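You operate a simulated robot arm through the tools that you are given. There is no shell and no other tool. Be economical: measure what you need, move in short steps, check, and stop when the job is done.

You run a simulated robot arm. Do the job below in one go: nothing can be reset, and whatever is moved stays where it is left.

TASK
Fetch the scrap cup and set it on top of the spare block. Then take the screen with the largest size on its label from the top of the service bench and put it on the shelf under the steel tray. Then fetch the blue-label cup and stand it on the small parts tray. Then take the blue-banded pump lower and put it on top of the white sheet on the top of the pump bench. Then fetch the jug of blue water and set it on top of the brown carton on the top of the wooden table. Then take the dryer can that says "4" from the top of the service bench and leave it on the shelf under the steel tray. Do these in the order given. Set down upright: blue-label cup, blue-banded pump lower, jug of blue water, dryer can.

It is judged by the outcome, as a careful person would: the job done as asked, and still so three seconds after it is handed in. It fails if anything else is knocked over, pushed out of place, dropped, spilled or broken. Flat cloth is picked up by pressing the open fingertips on it (5 to 10 N) and closing them slowly along it; thin cloth reads only 2 to 8 mm in the jaws.

THE ROBOT
A 7-joint arm with a two-finger parallel gripper on a trunk, on a base that drives. Base frame: it is fixed to the floor where the robot stands at the start and does not move with it; the origin is under the middle of the robot, x ahead of it, y to its left, z up; the surface under the hand at the start is at about z = 0.85. Readings come in m, degrees, newtons and seconds.
With the tool pointing down near the work surface it reaches from about 0.36 to 0.78 m from the robot's upright axis, wherever it stands. Its first joint turns from -143.0 to 143.0 degrees. Places, roughly: blue-banded pump lower [3.25, -7, 1]; blue-label cup [3.25, -7.75, 1]; carton [-1.75, -1.25, 0.75]; dryer can [1, -1, 1]; jug of blue water (14x9x15 cm) [0.8, -0.9, 0.9]; scrap cup (7x7x7 cm) [0.5, 0.2, 0.9]; screen [1, 0.5, 1]; sheet (24x16x5 cm) [0.7, -5.1, 0.8]; shelf under the steel tray [-2, 0.5, 0.3]; small parts tray (13x10x3 cm) [0.7, -7.5, 0.7]; spare block [1, 0, 0.75]. Payload 3 kg.
The TCP is the grasp point between the finger pads, 0.03 m short of the fingertips. In the tool frame z runs along the fingers and y along their closing line. Largest opening 0.11 m; finger width 0.02, thickness 0.01; the body of the gripper, 0.048 by 0.112 m, starts 0.055 m behind the TCP.
Orientation is told as [roll, pitch, yaw] about the base's x, y, z axes, in that order, counted from this pose: with the fingers straight down and closing along the base's y, the tool's x points along the base's -x, its y along +y and its z along -z.

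THE INTERFACE
- The arm moves only by the tool play_rows. Its argument "series" is a list that holds one entry, the list of rows, each a list of 7 numbers: the shift along the tool's x, y, z in m, then the turn, a rotation vector about the tool's x, y, z in degrees, then the finger opening in m, from 0 to 0.11. In form: [[[dx, dy, dz, rx, ry, rz, gripper], ...]]. A call has 1 to 8 rows; each row shifts and turns the commanded pose from where the row before left it, along the tool's axes as they then stand. Each row takes 0.2 s and may step no farther than 0.05 m and 8.6 degrees from the row before; otherwise, or with a gripper value out of range, the whole call is refused. A pose out of reach is approached as far as the arm can. The call stops where the force on the tool passes 40 N (or 10 N more than at its start, if that is more) or the arm is blocked; 0.2 s more then pass. The fingers move at their own pace (about 0.153 m/s each) and stop on an object; they squeeze with about 45 N. The grip force told is the motor's: it shows also when the fingers shut on nothing. Time passes only in rows, and 0.2 s behind the last, so rows that do not move let the fingers close. The reply holds the time, the measured pose of the TCP, the force on the tool along the base axes, the opening and the grip force, in the units named above and with some noise, with the torque about the TCP (base axes, N m) and any sound that the robot's microphone picked up, and new pictures: "views" is both (left out), scene, wrist or none.
- Cameras (640 x 400 px; columns grow to the right, rows downward): "scene" is now at [0.6544, -0.0498, 1.2058]; the picture's right is [-0.00, -0.32, 0.95], its down [-0.89, 0.43, 0.14] and it looks along [-0.45, -0.85, -0.28] (base axes); focal length 214 px, centre (320, 200). "wrist" rides on the gripper at [0.072, 0.017, -0.103] in the tool frame; the picture's right is [-0.23, 0.97, 0.00], its down [-0.76, -0.18, -0.62] and it looks along [-0.61, -0.14, 0.78] (tool axes); focal length 222 px, centre (320, 200). There is no depth. A picture from a camera that has moved, and an enlarged one, comes with that camera's place and axes in the base frame and with its lens.
- lift_body(by): slides the trunk up (or, below 0, down) by that many m; the arm and the scene camera ride with it, the base frame stays. It gives what a move gives, with no picture.
- drive_base(legs): drives the robot by 1 to 6 legs, each [ahead, turn to the left] in m and degrees, along the robot's own axes; the way and the turn of a leg run together, so that a leg with both is an arc; at most 1.5 m and 180 degrees a leg. The arm and the cameras ride along, it lands a little off, and it stops where it bumps. It gives what a move gives, and a new picture of the scene camera.
- turn_head(pan, tilt): turns the head with the scene camera to pan (to the left, within 80 degrees either way) and tilt (down, from -29 to 69), counted from straight ahead of the robot. It gives what a move gives, and a new picture of the scene camera.
- zoom(camera, box): a new picture of the part [left, top, right, bottom] of that camera's present view, enlarged. The clock stands still meanwhile.
- job_done(): hands the job in; it is judged then, once.

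Work in short steps. Places have to be worked out from the pictures, the camera data and where the tool is seen: move nearer, look again, correct. Check each grasp and each placing, and mend what went wrong. You have 186 turns and 260 pictures in all, those below and enlarged ones among them. Open the gripper and draw the arm clear of the work before you hand the job in, unless the task says otherwise; then end with one line.

The tools are called as name(argument=value, ...) on one line, values as JSON. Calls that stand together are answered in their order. play_rows: Moves the arm, as the interface text tells. Its arguments: {"type":"object","properties":{"series":{"type":"array","items":{"type":"array","items":{"type":"array","items":{"type":"number"}}}},"views":{"type":"string","enum":["both","scene","wrist","none"]}},"required":["series"]} The other tools are called the same way: lift_body (by) slides the trunk up or down; drive_base (legs) drives the base; turn_head (pan, tilt) turns the head that bears the scene camera; zoom (camera, box) takes an enlarged picture of a part of a camera's view; job_done () hands the job in.

At the start:

```text
t: 0.0
tcp_pos: [0.5885, 0.0371, 1.1068]
tcp_rot: [0.0, 0.0, -0.3]
ft_force: [0.2, 0.3, 0.0]
ft_torque: [0.0, -0.01, 0.01]
grip_width: 0.11
finger_force: 0.0
trunk travel left (down, up): [-0.3, 0.19]
robot x, y, heading: [0.0015, -0.0141, 0.1]
head pan, tilt: [-71.6, 26.8]
```

scene: 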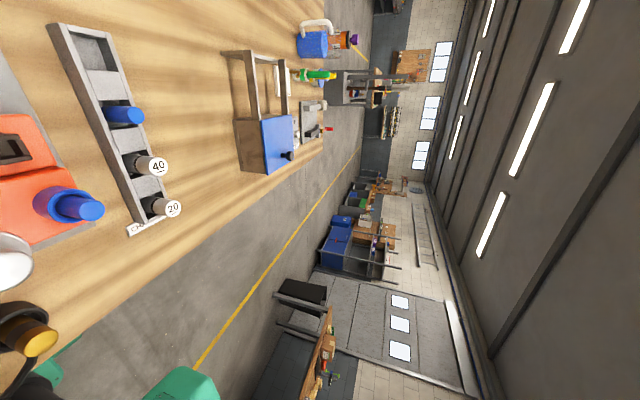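
wrist: 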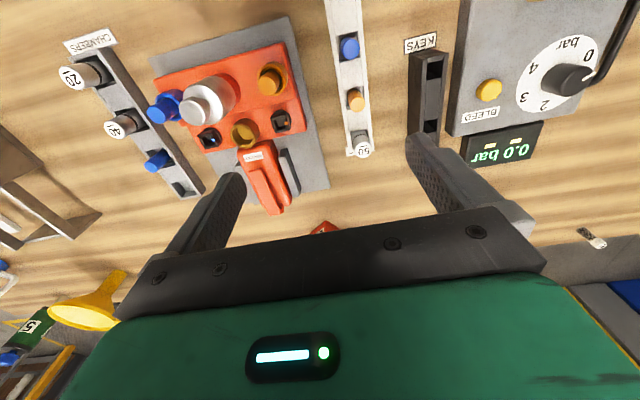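

The scene picture is rolled (picture right is up). I turn the head to look straight at the bench ahead.

turn_head(pan=0, tilt=40)

turn_head(pan=40, tilt=35)

turn_head(pan=-40, tilt=35)

```text
t: 1.4
tcp_pos: [0.5881, 0.0364, 1.1073]
tcp_rot: [0.1, 0.1, -0.2]
ft_force: [-0.4, -0.1, -0.5]
ft_torque: [0.03, 0.01, 0.06]
grip_width: 0.1101
finger_force: 0.1
trunk travel left (down, up): [-0.3, 0.19]
robot x, y, heading: [-0.0011, -0.0121, -0.0]
head pan, tilt: [0.0, 40.0]
camera scene: at [0.6343, 0.0372, 1.1502], right [0.0, -1.0, 0.0], down [-0.77, 0.0, 0.64], along [-0.64, 0.0, -0.77], focal length 214 px, centre (320, 200)
```

scene: 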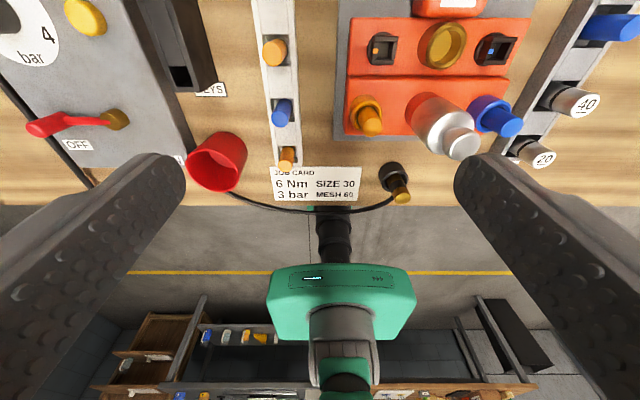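

```text
t: 2.5
tcp_pos: [0.587, 0.0368, 1.1075]
tcp_rot: [0.0, 0.0, -0.2]
ft_force: [-0.8, -0.7, -0.1]
ft_torque: [0.02, -0.02, 0.03]
grip_width: 0.1102
finger_force: 0.1
trunk travel left (down, up): [-0.3, 0.19]
robot x, y, heading: [-0.003, -0.0151, -0.3]
head pan, tilt: [40.0, 35.0]
camera scene: at [0.6421, 0.0937, 1.1678], right [0.0, -0.77, -0.64], down [-0.82, -0.37, 0.44], along [-0.57, 0.53, -0.63], focal length 214 px, centre (320, 200)
```

scene: 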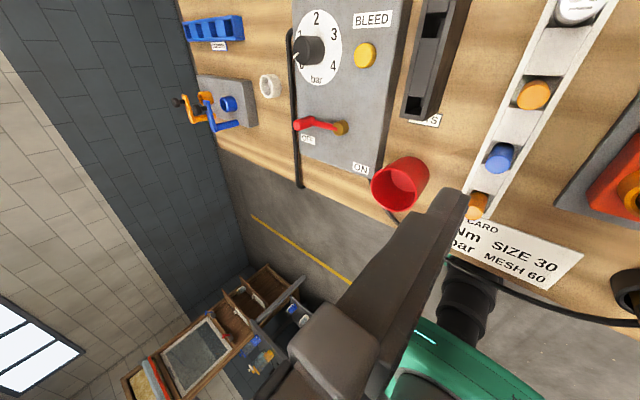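

```text
t: 4.0
tcp_pos: [0.5878, 0.037, 1.1073]
tcp_rot: [-0.1, 0.0, -0.2]
ft_force: [0.3, 0.2, -0.2]
ft_torque: [-0.01, 0.01, -0.04]
grip_width: 0.1101
finger_force: 0.1
trunk travel left (down, up): [-0.3, 0.19]
robot x, y, heading: [0.001, -0.0153, 0.2]
head pan, tilt: [-40.0, 35.0]
camera scene: at [0.6417, -0.0194, 1.1677], right [0.0, -0.77, 0.64], down [-0.82, 0.37, 0.44], along [-0.58, -0.52, -0.63], focal length 214 px, centre (320, 200)
```

scene: 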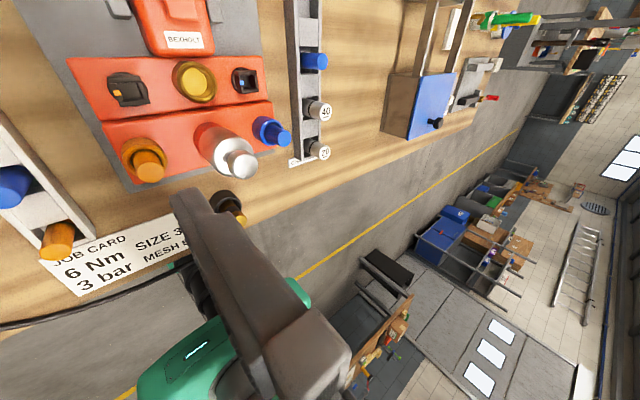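

The scene camera seems to ride near the hand, looking back at the robot. I tilt it the other way to look ahead across the bench.

turn_head(pan=0, tilt=-29)

turn_head(pan=50, tilt=-20)

turn_head(pan=-50, tilt=-20)

```text
t: 5.4
tcp_pos: [0.5886, 0.0369, 1.1078]
tcp_rot: [-0.1, 0.0, -0.2]
ft_force: [0.0, -0.6, -0.2]
ft_torque: [0.03, -0.01, -0.03]
grip_width: 0.11
finger_force: 0.1
trunk travel left (down, up): [-0.3, 0.19]
robot x, y, heading: [0.0015, -0.0124, 0.0]
head pan, tilt: [0.0, -28.6]
camera scene: at [0.738, 0.0368, 1.1682], right [0.0, -1.0, 0.0], down [-0.88, 0.0, -0.48], along [0.48, 0.0, -0.88], focal length 214 px, centre (320, 200)
```

scene: 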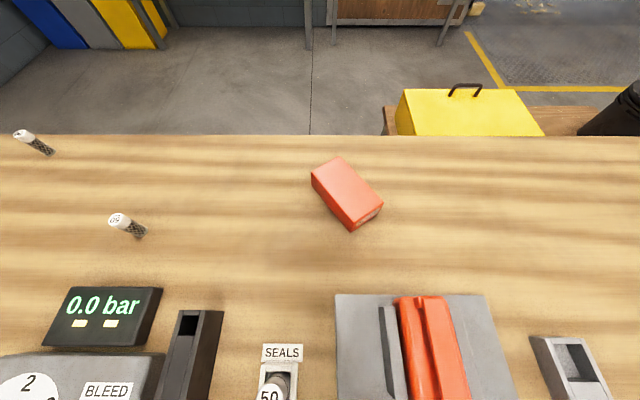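

```text
t: 6.5
tcp_pos: [0.5883, 0.0373, 1.1075]
tcp_rot: [0.0, 0.0, -0.2]
ft_force: [-0.1, 0.3, -0.5]
ft_torque: [-0.01, 0.0, 0.0]
grip_width: 0.1097
finger_force: 0.1
trunk travel left (down, up): [-0.3, 0.19]
robot x, y, heading: [-0.0007, -0.0162, 0.0]
head pan, tilt: [50.0, -20.0]
camera scene: at [0.7275, 0.095, 1.1863], right [0.0, -0.64, -0.77], down [-0.94, 0.27, -0.22], along [0.34, 0.72, -0.6], focal length 214 px, centre (320, 200)
```

scene: 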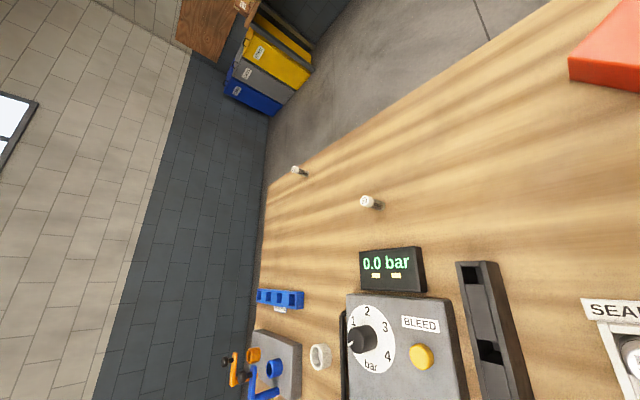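

```text
t: 8.3
tcp_pos: [0.5891, 0.0364, 1.108]
tcp_rot: [0.0, 0.0, -0.2]
ft_force: [0.4, 0.3, 0.8]
ft_torque: [-0.01, 0.0, 0.03]
grip_width: 0.11
finger_force: 0.0
trunk travel left (down, up): [-0.3, 0.19]
robot x, y, heading: [0.0004, -0.015, 0.1]
head pan, tilt: [-50.0, -20.0]
camera scene: at [0.7271, -0.0213, 1.1864], right [0.0, -0.64, 0.77], down [-0.94, -0.26, -0.22], along [0.34, -0.72, -0.6], focal length 214 px, centre (320, 200)
```

scene: 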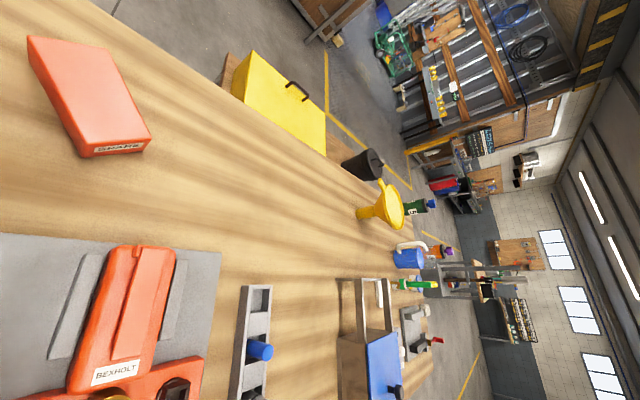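

The orange SPARE block is near (0.90, 0.0), just out of straight-down reach; the red scrap cup is near (0.49, 0.18). I look back at the robot base to see the clearance to the bench, and zoom.

turn_head(pan=0, tilt=69)

zoom(camera="wrist", box=[0, 0, 640, 400])

```text
t: 9.9
tcp_pos: [0.5882, 0.0374, 1.108]
tcp_rot: [0.0, 0.0, -0.1]
ft_force: [-0.2, 0.3, -0.2]
ft_torque: [-0.01, 0.0, 0.03]
grip_width: 0.11
finger_force: 0.1
trunk travel left (down, up): [-0.3, 0.19]
robot x, y, heading: [0.0024, -0.0108, -0.1]
head pan, tilt: [0.0, 68.8]
camera scene: at [0.5982, 0.0373, 1.1792], right [0.0, -1.0, 0.0], down [-0.36, 0.0, 0.93], along [-0.93, 0.0, -0.36], focal length 214 px, centre (320, 200)
```

scene: 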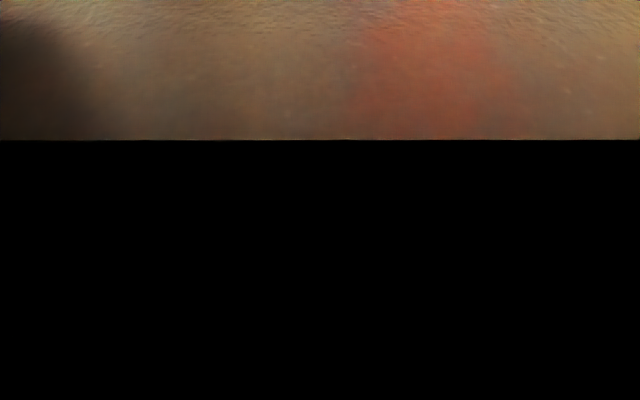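

```text
1.00 times, centred on (320, 200) of wrist (not enlarged: the box is as wide or as high as the picture)
camera zoom: at [0.5163, 0.0541, 1.2107], right [0.23, 0.97, 0.0], down [0.76, -0.18, 0.62], along [0.61, -0.14, -0.78], focal length 222 px, centre (320, 200)
```

zoom: 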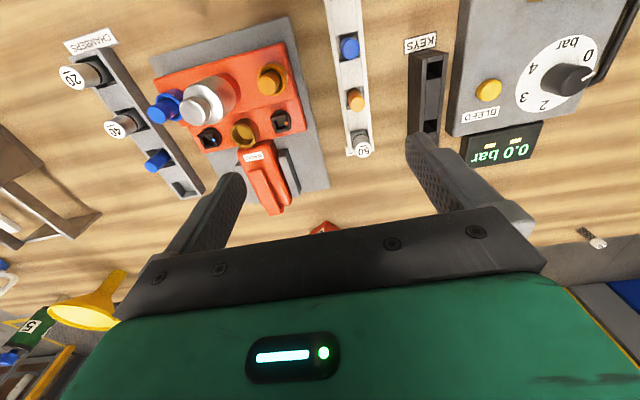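

Both cameras ride on the hand. I pitch the tool 45° forward (to gain reach for the block), and look at the cup from there.

turn_head(pan=30, tilt=35)

play_rows(series=[[[0, 0, 0, 0, -7.5, 0, 0.11], [0, 0, 0, 0, -7.5, 0, 0.11], [0, 0, 0, 0, -7.5, 0, 0.11], [0, 0, 0, 0, -7.5, 0, 0.11], [0, 0, 0, 0, -7.5, 0, 0.11], [0, 0, 0, 0, -7.5, 0, 0.11]]])

```text
t: 10.9
tcp_pos: [0.5874, 0.0364, 1.1092]
tcp_rot: [0.0, 0.0, -0.2]
ft_force: [0.3, 0.3, 0.6]
ft_torque: [0.0, 0.0, -0.02]
grip_width: 0.1101
finger_force: 0.0
trunk travel left (down, up): [-0.3, 0.19]
robot x, y, heading: [-0.0007, -0.0107, -0.2]
head pan, tilt: [30.0, 35.0]
camera scene: at [0.6419, 0.0811, 1.159], right [0.0, -0.87, -0.5], down [-0.82, -0.28, 0.5], along [-0.57, 0.41, -0.71], focal length 214 px, centre (320, 200)
```

scene: 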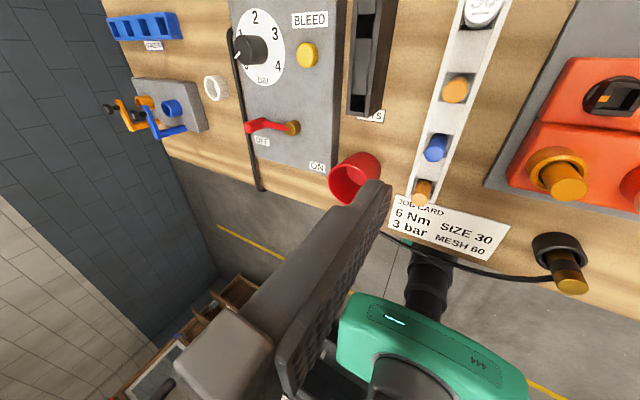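

```text
t: 12.3
tcp_pos: [0.5894, 0.0357, 1.1076]
tcp_rot: [0.2, -45.2, -0.3]
ft_force: [-0.7, 0.5, 0.0]
ft_torque: [-0.02, 0.0, -0.01]
grip_width: 0.11
finger_force: 0.0
trunk travel left (down, up): [-0.3, 0.19]
robot x, y, heading: [-0.002, -0.0147, 0.1]
head pan, tilt: [30.0, 35.0]
camera scene: at [0.5885, 0.0813, 1.1815], right [0.35, -0.87, -0.35], down [-0.93, -0.28, -0.23], along [0.1, 0.41, -0.91], focal length 214 px, centre (320, 200)
camera wrist: at [0.4648, 0.0541, 1.129], right [0.16, 0.97, 0.16], down [0.09, -0.18, 0.98], along [0.98, -0.15, -0.12], focal length 222 px, centre (320, 200)
```

scene: 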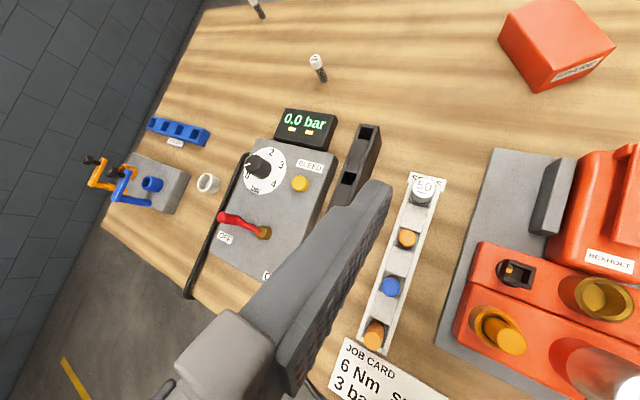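
wrist: 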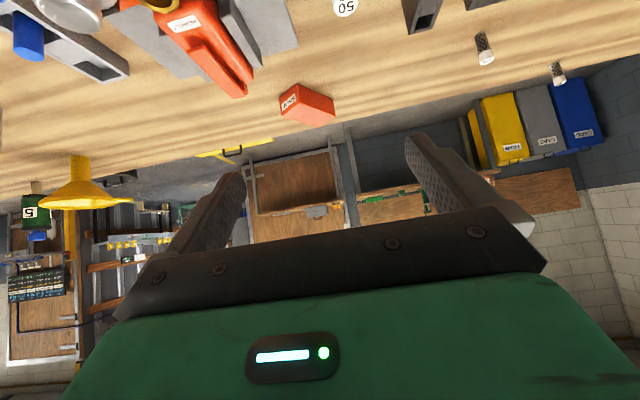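

The tool is pitched and the cup is around (0.496, 0.172). I move above/behind it and turn the head for a close look at clearances beside it.

play_rows(series=[[[0.032, 0.027, -0.0074, 0, 0, 0, 0.11], [0.032, 0.027, -0.0074, 0, 0, 0, 0.11], [0.032, 0.027, -0.0074, 0, 0, 0, 0.11], [0.032, 0.027, -0.0074, 0, 0, 0, 0.11], [0.032, 0.027, -0.0074, 0, 0, 0, 0.11]]], views="none")

turn_head(pan=0, tilt=35)

```text
t: 13.5
tcp_pos: [0.4764, 0.1472, 1.0383]
tcp_rot: [0.0, -45.0, -0.2]
ft_force: [-0.5, 0.3, 0.2]
ft_torque: [0.0, 0.04, 0.01]
grip_width: 0.11
finger_force: 0.1
out of reach, approached as far as the arm can: row 4, 5
trunk travel left (down, up): [-0.3, 0.19]
robot x, y, heading: [-0.0009, -0.0173, -0.2]
head pan, tilt: [30.0, 35.0]
```

```text
t: 14.5
tcp_pos: [0.4779, 0.1472, 1.0387]
tcp_rot: [0.1, -45.0, -0.3]
ft_force: [0.8, 0.5, -0.5]
ft_torque: [-0.01, 0.02, 0.0]
grip_width: 0.1098
finger_force: 0.1
trunk travel left (down, up): [-0.3, 0.19]
robot x, y, heading: [-0.0026, -0.0157, -0.1]
head pan, tilt: [0.0, 35.0]
camera scene: at [0.4847, 0.1482, 1.1038], right [0.0, -1.0, 0.0], down [-0.98, 0.0, -0.17], along [0.17, 0.0, -0.98], focal length 214 px, centre (320, 200)
```

scene: 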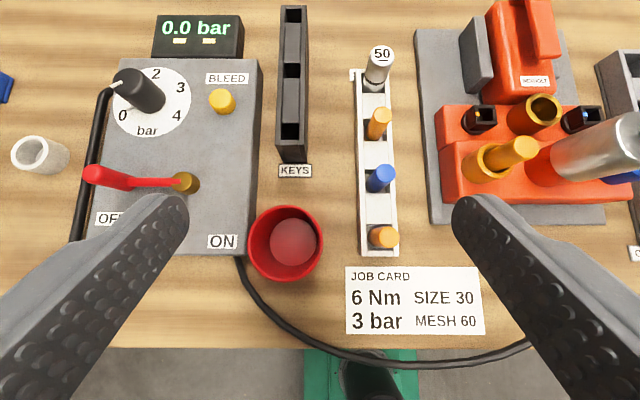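

The cup centre is near (0.483, 0.176), with the ON plate's edge ~2 cm to its left. I go to directly above it with a narrower opening, checking where the commanded pose stands after the reach limit.

play_rows(series=[[[-0.02, 0, 0.02, 0, 0, 0, 0.09], [0, 0, 0, 0, 0, 0, 0.09]]], views="none")

```text
t: 15.1
tcp_pos: [0.5049, 0.1468, 1.0377]
tcp_rot: [0.0, -45.0, -0.2]
ft_force: [0.0, -0.9, -0.3]
ft_torque: [0.03, 0.0, -0.03]
grip_width: 0.0898
finger_force: 0.0
trunk travel left (down, up): [-0.3, 0.19]
robot x, y, heading: [0.0047, -0.0143, 0.1]
head pan, tilt: [0.0, 35.0]
```

Commands continue from the reached pose. I now descend to just above the cup.

play_rows(series=[[[0.037, 0.0125, 0.0245, 0, 0, 0, 0.088], [0.037, 0.0125, 0.0245, 0, 0, 0, 0.088]]])

```text
t: 15.7
tcp_pos: [0.493, 0.1702, 0.9611]
tcp_rot: [-0.1, -45.0, -0.3]
ft_force: [-0.6, -0.7, -0.1]
ft_torque: [0.04, -0.04, 0.02]
grip_width: 0.0878
finger_force: 0.1
out of reach, approached as far as the arm can: row 2
trunk travel left (down, up): [-0.3, 0.19]
robot x, y, heading: [0.0003, -0.0183, -0.1]
head pan, tilt: [0.0, 35.0]
camera scene: at [0.5011, 0.1706, 1.0267], right [-0.01, -1.0, 0.0], down [-0.98, 0.01, -0.17], along [0.17, 0.0, -0.98], focal length 214 px, centre (320, 200)
camera wrist: at [0.369, 0.1877, 0.983], right [0.17, 0.97, 0.16], down [0.1, -0.18, 0.98], along [0.98, -0.15, -0.12], focal length 222 px, centre (320, 200)
```

scene: 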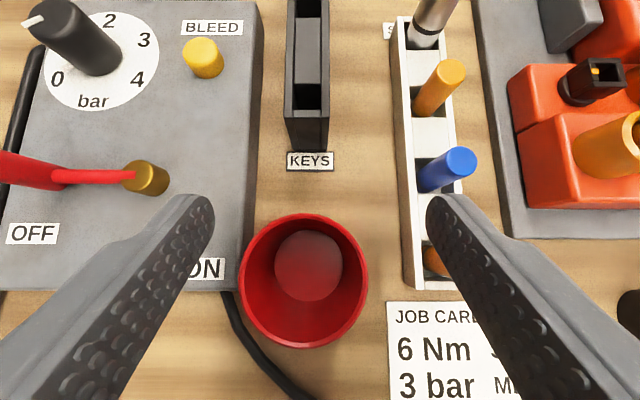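
wrist: 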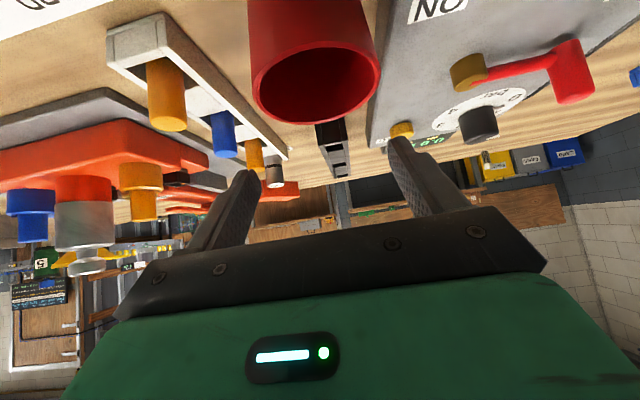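

The left finger can't fit between cup and plate with this orientation (gap <1 cm), but fore-aft there is room. I go back up, return the tool to vertical, then yaw 90° to close along x.

play_rows(series=[[[-0.0283, 0, -0.0283, 0, 0, 0, 0.09], [-0.0283, 0, -0.0283, 0, 0, 0, 0.09], [0, 0, 0, 0, 7.5, 0, 0.09], [0, 0, 0, 0, 7.5, 0, 0.09], [0, 0, 0, 0, 7.5, 0, 0.09], [0, 0, 0, 0, 7.5, 0, 0.09], [0, 0, 0, 0, 7.5, 0, 0.09], [0, 0, 0, 0, 7.5, 0, 0.09]]], views="none")

play_rows(series=[[[0, 0, 0, 0, 0, -8.5, 0.09], [0, 0, 0, 0, 0, -8.5, 0.09], [0, 0, 0, 0, 0, -8.5, 0.09], [0, 0, 0, 0, 0, -8.5, 0.09], [0, 0, 0, 0, 0, -8.5, 0.09], [0, 0, 0, 0, 0, -8.5, 0.09], [0, 0, 0, 0, 0, -8.5, 0.09], [0, 0, 0, 0, 0, -8.5, 0.09]]], views="none")

play_rows(series=[[[0, 0, 0, 0, 0, -7.4, 0.09], [0, 0, 0, 0, 0, -7.4, 0.09], [0, 0, 0, 0, 0, -7.4, 0.09]]])

```text
t: 17.5
tcp_pos: [0.4947, 0.1713, 1.0442]
tcp_rot: [0.0, 0.1, -0.2]
ft_force: [-0.9, 0.8, -0.5]
ft_torque: [-0.01, -0.02, -0.04]
grip_width: 0.0898
finger_force: 0.1
trunk travel left (down, up): [-0.3, 0.19]
robot x, y, heading: [-0.0002, -0.0129, 0.1]
head pan, tilt: [0.0, 35.0]
```

```text
t: 19.3
tcp_pos: [0.4946, 0.1718, 1.0458]
tcp_rot: [0.1, 0.0, 67.9]
ft_force: [-0.1, -0.6, 1.2]
ft_torque: [0.03, 0.0, -0.05]
grip_width: 0.0898
finger_force: 0.1
trunk travel left (down, up): [-0.3, 0.19]
robot x, y, heading: [-0.002, -0.0144, 0.2]
head pan, tilt: [0.0, 35.0]
```

```text
t: 20.1
tcp_pos: [0.4931, 0.1716, 1.045]
tcp_rot: [0.1, 0.0, 90.1]
ft_force: [0.3, 0.9, -0.2]
ft_torque: [0.02, -0.04, 0.0]
grip_width: 0.0902
finger_force: 0.1
trunk travel left (down, up): [-0.3, 0.19]
robot x, y, heading: [0.0012, -0.0104, -0.1]
head pan, tilt: [0.0, 35.0]
camera scene: at [0.4933, 0.2261, 1.0841], right [1.0, 0.0, 0.0], down [0.0, -0.82, 0.57], along [0.0, -0.57, -0.82], focal length 214 px, centre (320, 200)
camera wrist: at [0.4773, 0.0993, 1.1477], right [-0.97, 0.23, 0.0], down [0.18, 0.76, 0.62], along [0.14, 0.61, -0.78], focal length 222 px, centre (320, 200)
```

scene: 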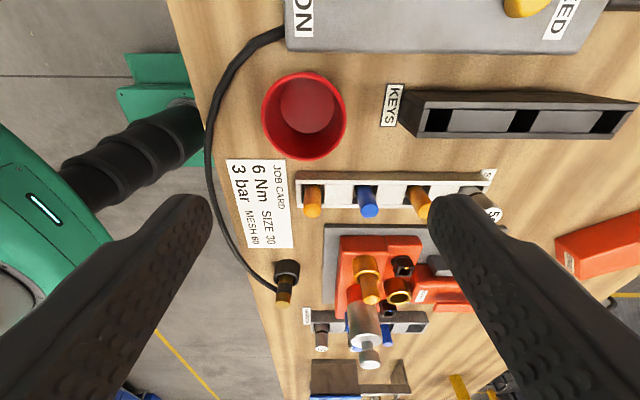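
wrist: 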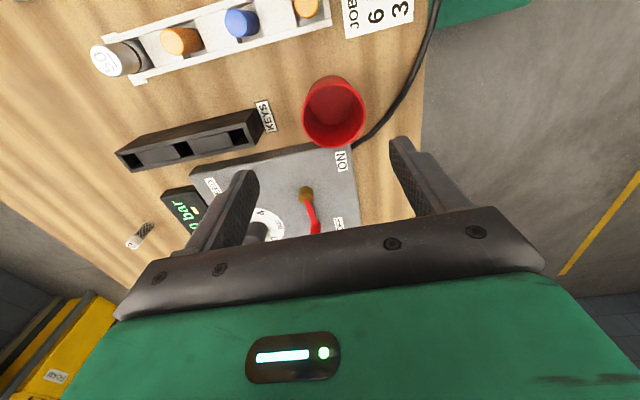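

Cup rim is near (0.481, 0.180). I shift over it and descend to just above, then look again.

play_rows(series=[[[-0.004, 0.006, 0.04, 0, 0, 0, 0.1], [-0.004, 0.006, 0.035, 0, 0, 0, 0.1]]])

```text
t: 20.7
tcp_pos: [0.482, 0.1797, 0.9669]
tcp_rot: [0.1, 0.0, 90.1]
ft_force: [0.4, 0.5, 0.5]
ft_torque: [0.01, -0.01, -0.01]
grip_width: 0.1
finger_force: 0.0
trunk travel left (down, up): [-0.3, 0.19]
robot x, y, heading: [0.0012, -0.016, -0.2]
head pan, tilt: [0.0, 35.0]
camera scene: at [0.4811, 0.2342, 1.007], right [1.0, 0.0, 0.0], down [0.0, -0.82, 0.57], along [0.0, -0.57, -0.82], focal length 214 px, centre (320, 200)
camera wrist: at [0.4649, 0.1075, 1.0707], right [-0.97, 0.23, 0.0], down [0.18, 0.76, 0.62], along [0.14, 0.61, -0.78], focal length 222 px, centre (320, 200)
```

scene: 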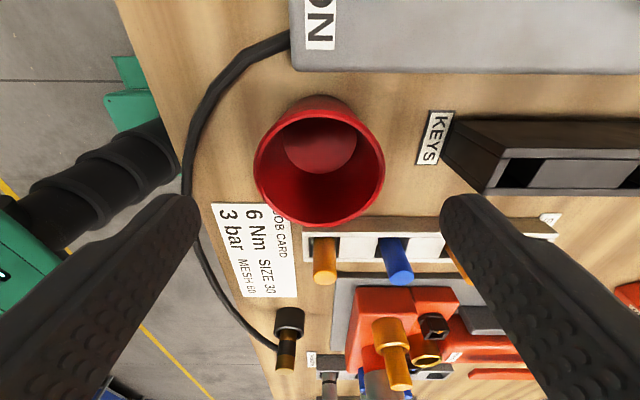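
wrist: 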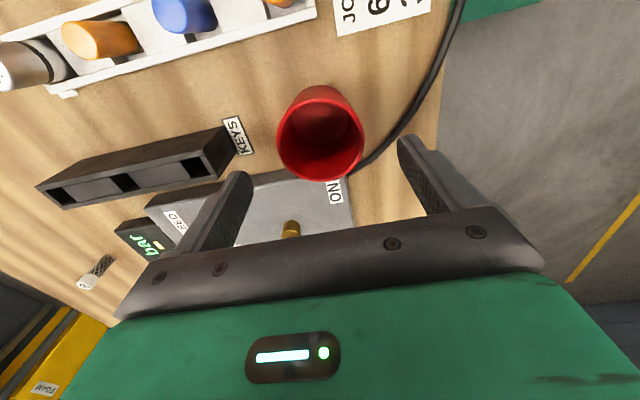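

The cup sits centred between the fingers; rim about z=0.90. I descend to z≈0.885 and close.

play_rows(series=[[[-0.003, 0, 0.042, 0, 0, 0, 0.1], [0, 0, 0.04, 0, 0, 0, 0.1], [0, 0, 0, 0, 0, 0, 0.04], [0, 0, 0, 0, 0, 0, 0.04], [0, 0, 0, 0, 0, 0, 0.04]]])

```text
t: 21.9
tcp_pos: [0.4845, 0.1823, 0.8871]
tcp_rot: [0.0, 0.0, 89.9]
ft_force: [-0.7, -0.2, -0.2]
ft_torque: [0.0, -0.03, 0.02]
grip_width: 0.0671
finger_force: 45.7
trunk travel left (down, up): [-0.3, 0.19]
robot x, y, heading: [-0.0004, -0.0156, 0.1]
head pan, tilt: [0.0, 35.0]
camera scene: at [0.4837, 0.237, 0.9274], right [1.0, 0.0, 0.0], down [0.0, -0.82, 0.57], along [0.0, -0.57, -0.82], focal length 214 px, centre (320, 200)
camera wrist: at [0.4673, 0.1102, 0.9909], right [-0.97, 0.23, 0.0], down [0.18, 0.76, 0.62], along [0.14, 0.61, -0.78], focal length 222 px, centre (320, 200)
```

scene: 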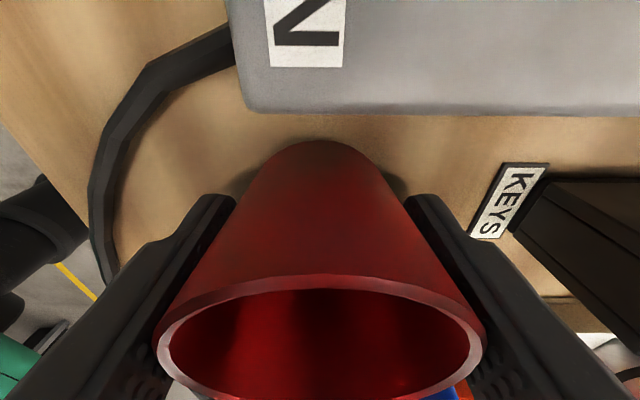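
wrist: 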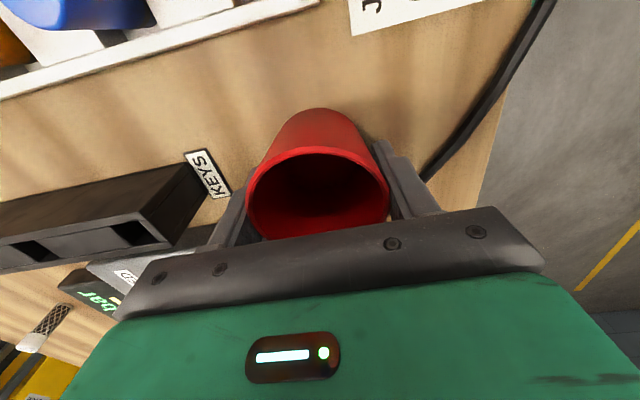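

Gripped (6.7 cm). I lift it straight up.

play_rows(series=[[[0, 0, -0.045, 0, 0, 0, 0.04], [0, 0, -0.045, 0, 0, 0, 0.04], [0, 0, -0.045, 0, 0, 0, 0.04], [0, 0, -0.045, 0, 0, 0, 0.04], [0.04, -0.03, 0, 0, 0, 0, 0.04], [0.04, -0.03, 0, 0, 0, 0, 0.04], [0.04, -0.03, 0, 0, 0, 0, 0.04], [0.035, -0.03, 0, 0, 0, 0, 0.04]]], views="wrist")

turn_head(pan=-40, tilt=20)

```text
t: 23.7
tcp_pos: [0.6012, 0.0303, 1.0669]
tcp_rot: [0.0, 0.0, 90.1]
ft_force: [0.0, -0.6, -1.5]
ft_torque: [0.01, -0.03, 0.01]
grip_width: 0.0671
finger_force: 45.1
trunk travel left (down, up): [-0.3, 0.19]
robot x, y, heading: [-0.0015, -0.017, -0.1]
head pan, tilt: [0.0, 35.0]
camera wrist: at [0.5854, -0.0418, 1.1702], right [-0.97, 0.23, 0.0], down [0.18, 0.76, 0.62], along [0.14, 0.61, -0.78], focal length 222 px, centre (320, 200)
```

wrist: 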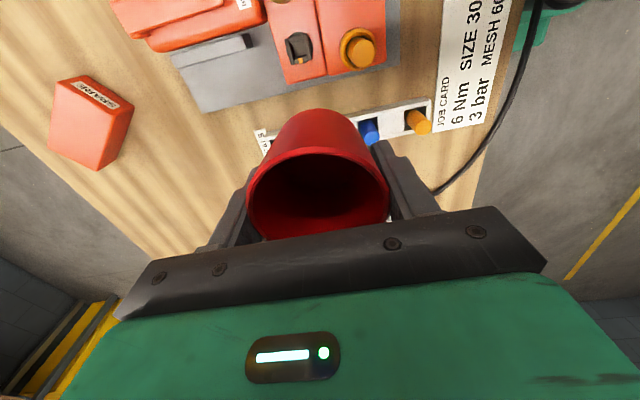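

```text
t: 24.8
tcp_pos: [0.6008, 0.0295, 1.0665]
tcp_rot: [0.0, -0.1, 89.9]
ft_force: [-0.2, -0.1, -2.4]
ft_torque: [-0.01, -0.03, 0.0]
grip_width: 0.0671
finger_force: 45.1
trunk travel left (down, up): [-0.3, 0.19]
robot x, y, heading: [0.0002, -0.0138, 0.0]
head pan, tilt: [-40.0, 20.0]
camera scene: at [0.6608, 0.109, 1.1234], right [0.77, 0.0, 0.64], down [-0.22, -0.94, 0.26], along [0.6, -0.34, -0.72], focal length 214 px, centre (320, 200)
```

scene: 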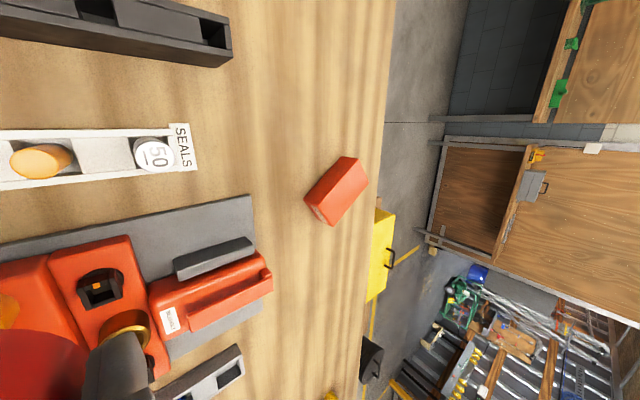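

The SPARE block is at ≈(0.915, 0). I try edging the base forward in small steps to bring it into vertical reach.

drive_base(legs=[[0.07, 0]])

```text
t: 25.8
tcp_pos: [0.671, 0.0315, 1.0674]
tcp_rot: [0.0, -0.1, 90.0]
ft_force: [0.0, -0.4, -2.1]
ft_torque: [0.0, 0.0, -0.04]
grip_width: 0.0675
finger_force: 45.8
trunk travel left (down, up): [-0.3, 0.19]
robot x, y, heading: [0.0694, -0.0153, 0.2]
head pan, tilt: [-40.0, 20.0]
camera scene: at [0.7307, 0.1094, 1.1237], right [0.77, 0.0, 0.64], down [-0.22, -0.94, 0.26], along [0.6, -0.34, -0.72], focal length 214 px, centre (320, 200)
```

scene: 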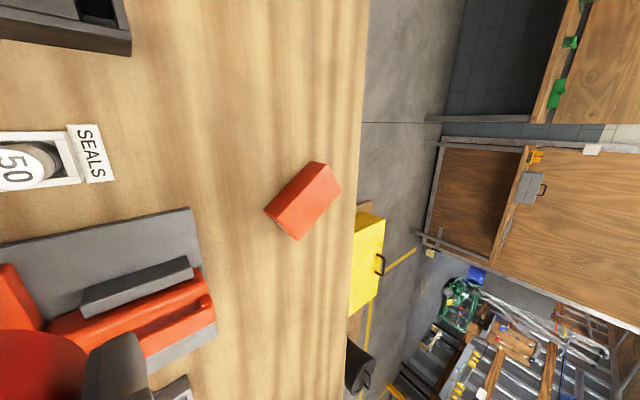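

No bump. Another 7 cm forward.

drive_base(legs=[[0.07, 0]])

```text
t: 26.8
tcp_pos: [0.7422, 0.0309, 1.0682]
tcp_rot: [0.0, 0.0, 90.0]
ft_force: [-0.5, -0.1, -1.8]
ft_torque: [0.01, -0.01, -0.03]
grip_width: 0.067
finger_force: 44.7
trunk travel left (down, up): [-0.3, 0.19]
robot x, y, heading: [0.1438, -0.0132, 0.2]
head pan, tilt: [-40.0, 20.0]
camera scene: at [0.8025, 0.1096, 1.1243], right [0.77, 0.0, 0.64], down [-0.22, -0.94, 0.26], along [0.6, -0.34, -0.72], focal length 214 px, centre (320, 200)
```

scene: 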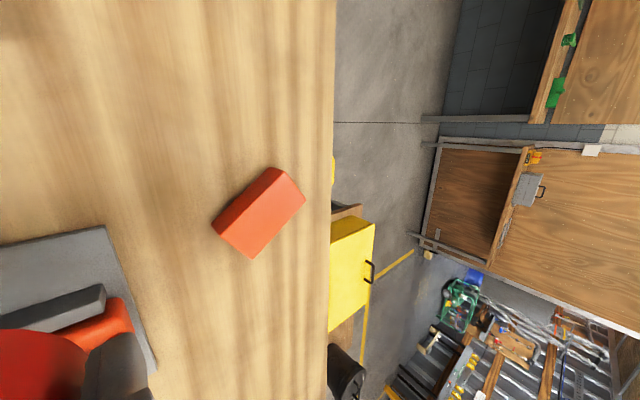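

Now the block is within reach. I move the hand (cup well above) over the block and look with both cameras.

play_rows(series=[[[0.006, -0.035, 0, 0, 0, 0, 0.04], [0.006, -0.035, 0, 0, 0, 0, 0.04], [0.006, -0.035, 0, 0, 0, 0, 0.04]]], views="both")

```text
t: 27.6
tcp_pos: [0.8474, 0.0158, 1.0658]
tcp_rot: [0.2, 0.1, 90.2]
ft_force: [-0.6, 0.2, -2.7]
ft_torque: [-0.01, 0.0, 0.0]
grip_width: 0.067
finger_force: 44.9
trunk travel left (down, up): [-0.3, 0.19]
robot x, y, heading: [0.1424, -0.0141, 0.1]
head pan, tilt: [-40.0, 20.0]
camera scene: at [0.9074, 0.0936, 1.1222], right [0.77, 0.0, 0.64], down [-0.22, -0.94, 0.26], along [0.6, -0.34, -0.72], focal length 214 px, centre (320, 200)
camera wrist: at [0.8316, -0.0572, 1.1692], right [-0.97, 0.23, 0.0], down [0.18, 0.76, 0.62], along [0.14, 0.61, -0.78], focal length 222 px, centre (320, 200)
```

scene: 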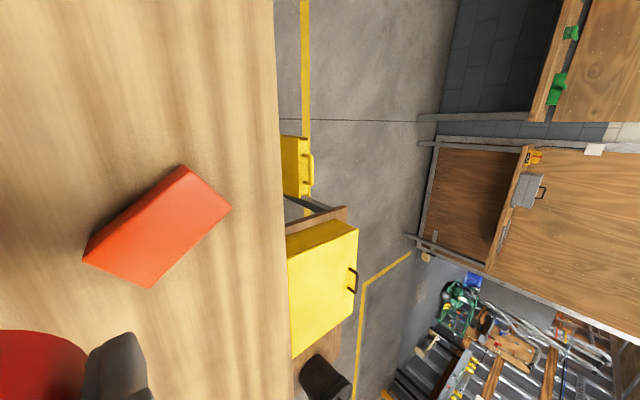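
wrist: 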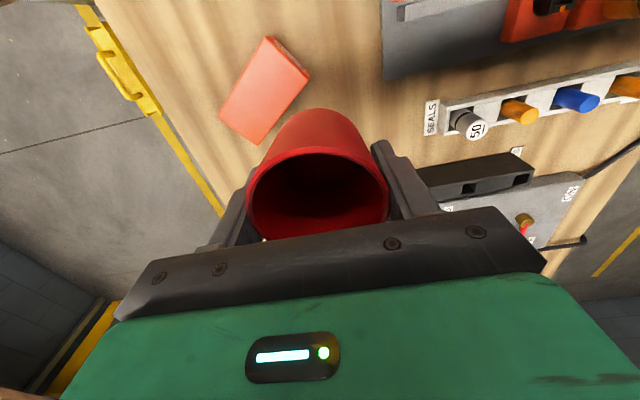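

Block top centre triangulates to ≈(0.909, -0.009, 0.865). I move over it at z≈0.96.

play_rows(series=[[[0.0125, -0.0305, 0, 0, 0, 0, 0.04], [0.0125, -0.0305, 0, 0, 0, 0, 0.04], [0, 0, 0.04, 0, 0, 0, 0.04], [0, 0, 0.04, 0, 0, 0, 0.04], [0, 0, 0.02, 0, 0, 0, 0.04]]], views="wrist")

turn_head(pan=0, tilt=20)

```text
t: 28.8
tcp_pos: [0.8886, -0.0031, 0.968]
tcp_rot: [0.0, 0.0, 89.9]
ft_force: [0.9, 0.2, -2.3]
ft_torque: [0.0, 0.0, 0.01]
grip_width: 0.0672
finger_force: 44.8
out of reach, approached as far as the arm can: row 2
trunk travel left (down, up): [-0.3, 0.19]
robot x, y, heading: [0.1441, -0.012, -0.1]
head pan, tilt: [-40.0, 20.0]
camera wrist: at [0.8734, -0.0757, 1.0711], right [-0.97, 0.23, 0.0], down [0.18, 0.76, 0.62], along [0.14, 0.61, -0.78], focal length 222 px, centre (320, 200)
```

wrist: 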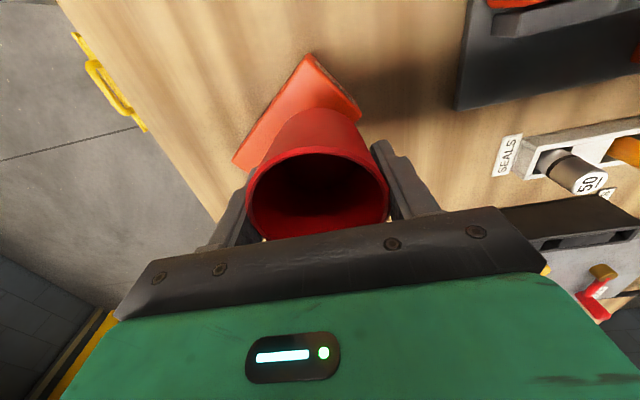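

```text
t: 29.9
tcp_pos: [0.8901, -0.0024, 0.9682]
tcp_rot: [0.0, -0.1, 90.0]
ft_force: [-0.1, 0.3, -1.9]
ft_torque: [0.02, 0.0, -0.02]
grip_width: 0.0668
finger_force: 45.3
trunk travel left (down, up): [-0.3, 0.19]
robot x, y, heading: [0.1411, -0.0143, 0.2]
head pan, tilt: [0.0, 20.0]
camera scene: at [0.8895, 0.075, 1.0029], right [1.0, 0.0, 0.0], down [0.0, -0.94, 0.34], along [0.0, -0.34, -0.94], focal length 214 px, centre (320, 200)
```

scene: 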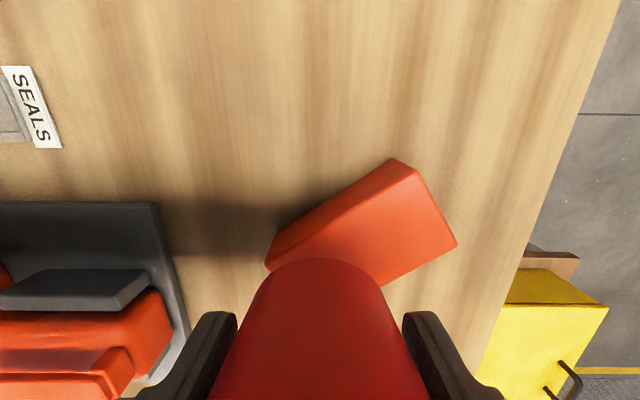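

Reach ends 2 cm short; I drive 4 cm further with the cup held above the block (well clear).

drive_base(legs=[[0.04, 0]])

```text
t: 30.7
tcp_pos: [0.9291, -0.0029, 0.9685]
tcp_rot: [-0.1, 0.0, 90.0]
ft_force: [-0.1, -0.5, -2.8]
ft_torque: [0.0, 0.0, 0.01]
grip_width: 0.0674
finger_force: 45.5
trunk travel left (down, up): [-0.3, 0.19]
robot x, y, heading: [0.1813, -0.0175, -0.1]
head pan, tilt: [0.0, 20.0]
camera scene: at [0.9291, 0.0748, 1.003], right [1.0, 0.0, 0.0], down [0.0, -0.94, 0.34], along [0.0, -0.34, -0.94], focal length 214 px, centre (320, 200)
```

scene: 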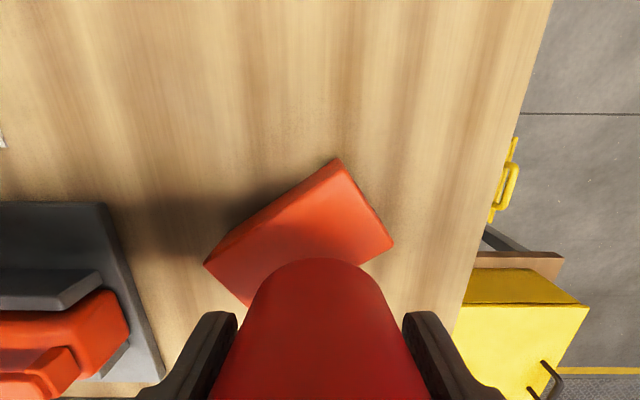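

Block centre re-estimated ≈(0.913, -0.013). I correct and descend slowly toward contact (~z 0.922).

play_rows(series=[[[0.01, 0.016, 0.02, 0, 0, 0, 0.04], [0, 0, 0.014, 0, 0, 0, 0.04], [0, 0, 0, 0, 0, 0, 0.04]]])

```text
t: 31.5
tcp_pos: [0.9146, -0.0135, 0.9352]
tcp_rot: [0.0, -0.1, 90.0]
ft_force: [0.3, 0.9, -2.9]
ft_torque: [-0.02, -0.02, -0.01]
grip_width: 0.0671
finger_force: 44.8
trunk travel left (down, up): [-0.3, 0.19]
robot x, y, heading: [0.1806, -0.0153, 0.2]
head pan, tilt: [0.0, 20.0]
camera scene: at [0.9132, 0.0642, 0.9691], right [1.0, 0.0, 0.0], down [0.0, -0.94, 0.34], along [0.0, -0.34, -0.94], focal length 214 px, centre (320, 200)
camera wrist: at [0.8969, -0.0865, 1.0376], right [-0.97, 0.23, 0.0], down [0.18, 0.76, 0.62], along [0.14, 0.61, -0.78], focal length 222 px, centre (320, 200)
```

scene: 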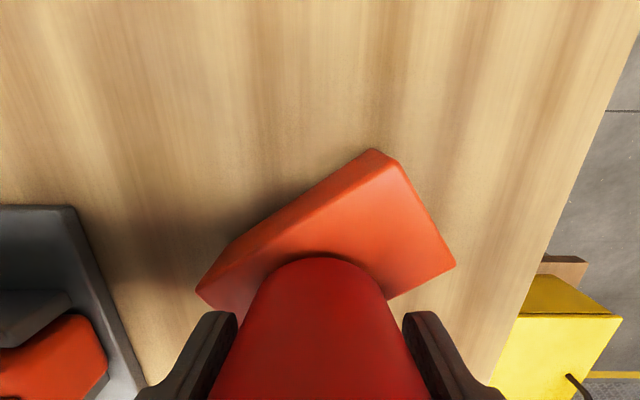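
wrist: 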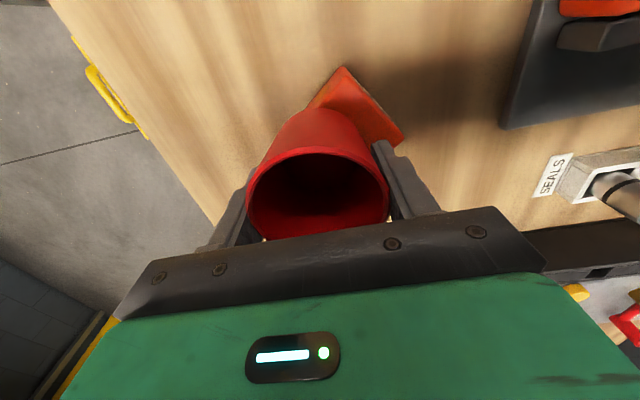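

I zoom to see the block's top-face corners precisely.

zoom(camera="scene", box=[160, 120, 480, 320])

zoom(camera="wrist", box=[240, 40, 440, 165])

```text
2.00 times, centred on (320, 220) of scene
camera zoom: at [0.9132, 0.0642, 0.9691], right [1.0, 0.0, 0.0], down [0.0, -0.94, 0.34], along [0.0, -0.34, -0.94], focal length 429 px, centre (320, 160)
```

zoom: 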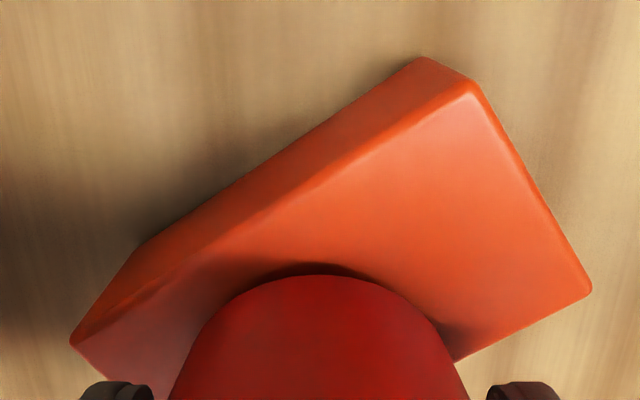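

```text
3.20 times, centred on (340, 102) of wrist
camera zoom: at [0.8969, -0.0865, 1.0376], right [-0.97, 0.23, 0.0], down [0.18, 0.76, 0.62], along [0.14, 0.61, -0.78], focal length 711 px, centre (256, 512)
```

zoom: 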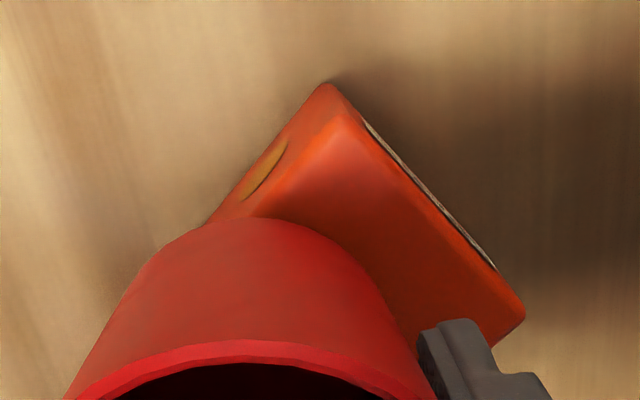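

Block top is ~13×7 cm, centred at ≈(0.915, -0.020). I shift 6 mm and lower in small steps.

play_rows(series=[[[0.006, 0, 0.004, 0, 0, 0, 0.04], [0, 0, 0.003, 0, 0, 0, 0.04], [0, 0, 0.003, 0, 0, 0, 0.04], [0, 0, 0, 0, 0, 0, 0.04]]], views="none")

```text
t: 32.5
tcp_pos: [0.9143, -0.0195, 0.9296]
tcp_rot: [-0.3, 0.0, 90.1]
ft_force: [3.8, 3.5, 35.8]
ft_torque: [0.04, -0.11, 0.03]
grip_width: 0.0672
finger_force: 44.6
trunk travel left (down, up): [-0.3, 0.19]
robot x, y, heading: [0.1784, -0.0113, 0.3]
head pan, tilt: [0.0, 20.0]
```

Contact made. I ease off the pressure, open the fingers and look.

play_rows(series=[[[0, 0, -0.0035, 0, 0, 0, 0.04], [0, 0, 0, 0, 0, 0, 0.08], [0, 0, 0, 0, 0, 0, 0.1], [0, 0, 0, 0, 0, 0, 0.1]]])

```text
t: 33.5
tcp_pos: [0.9127, -0.0182, 0.9291]
tcp_rot: [0.0, 0.0, 90.0]
ft_force: [-0.4, 0.2, -0.5]
ft_torque: [-0.03, 0.0, 0.02]
grip_width: 0.0999
finger_force: 0.0
trunk travel left (down, up): [-0.3, 0.19]
robot x, y, heading: [0.1844, -0.0155, 0.1]
head pan, tilt: [0.0, 20.0]
camera scene: at [0.9131, 0.0589, 0.963], right [1.0, 0.0, 0.0], down [0.0, -0.94, 0.34], along [0.0, -0.34, -0.94], focal length 214 px, centre (320, 200)
camera wrist: at [0.8969, -0.0918, 1.0316], right [-0.97, 0.23, 0.0], down [0.18, 0.76, 0.62], along [0.14, 0.61, -0.78], focal length 222 px, centre (320, 200)
```

scene: 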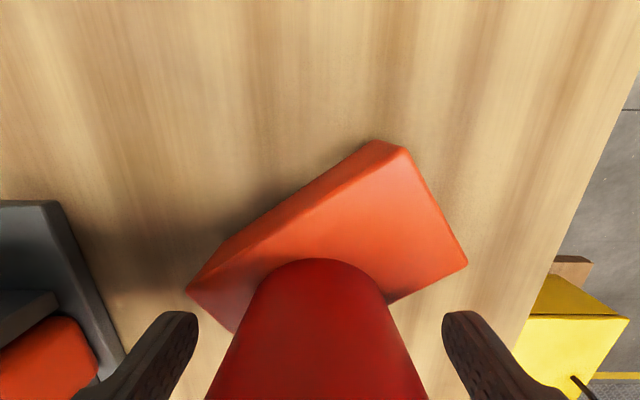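
wrist: 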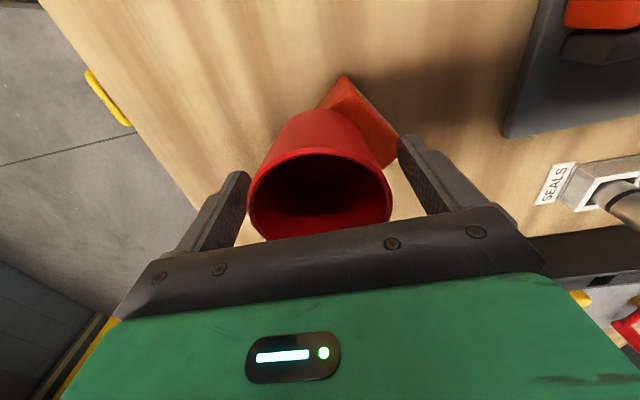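

The cup stands on the block, released. I rise straight up clear of it and check.

play_rows(series=[[[0, 0, -0.045, 0, 0, 0, 0.1], [0, 0, -0.045, 0, 0, 0, 0.1], [0, 0, -0.045, 0, 0, 0, 0.1], [0, 0, -0.03, 0, 0, 0, 0.1]]], views="wrist")

turn_head(pan=0, tilt=-20)

```text
t: 34.5
tcp_pos: [0.9141, -0.0191, 1.0949]
tcp_rot: [0.0, 0.0, 90.1]
ft_force: [0.3, 0.6, -0.4]
ft_torque: [-0.01, 0.0, -0.01]
grip_width: 0.0998
finger_force: 0.1
trunk travel left (down, up): [-0.3, 0.19]
robot x, y, heading: [0.1829, -0.0129, 0.2]
head pan, tilt: [0.0, 20.0]
camera wrist: at [0.8968, -0.0913, 1.1981], right [-0.97, 0.23, 0.0], down [0.18, 0.76, 0.62], along [0.14, 0.61, -0.78], focal length 222 px, centre (320, 200)
```

wrist: 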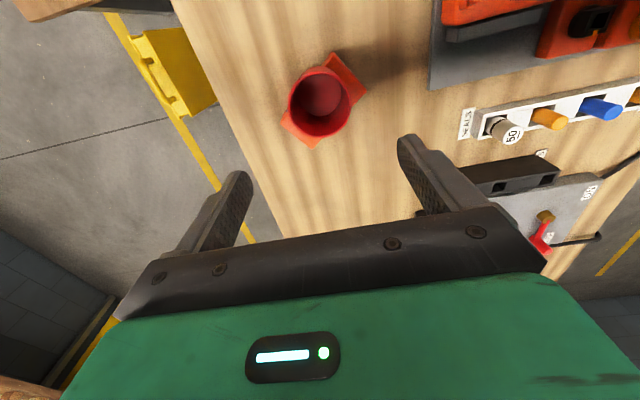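

```text
t: 35.6
tcp_pos: [0.9131, -0.0186, 1.095]
tcp_rot: [0.0, 0.1, 90.0]
ft_force: [0.1, -0.2, 0.3]
ft_torque: [-0.01, 0.0, 0.01]
grip_width: 0.0998
finger_force: 0.1
trunk travel left (down, up): [-0.3, 0.19]
robot x, y, heading: [0.1819, -0.0145, 0.1]
head pan, tilt: [0.0, -20.0]
camera scene: at [0.9129, 0.1207, 1.1465], right [1.0, 0.0, 0.0], down [0.0, -0.94, -0.34], along [0.0, 0.34, -0.94], focal length 214 px, centre (320, 200)
```

scene: 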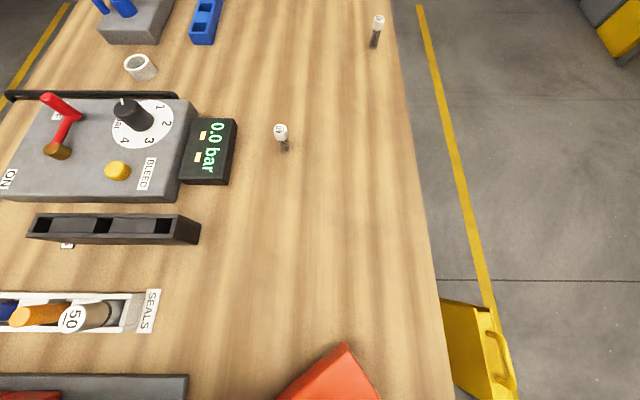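

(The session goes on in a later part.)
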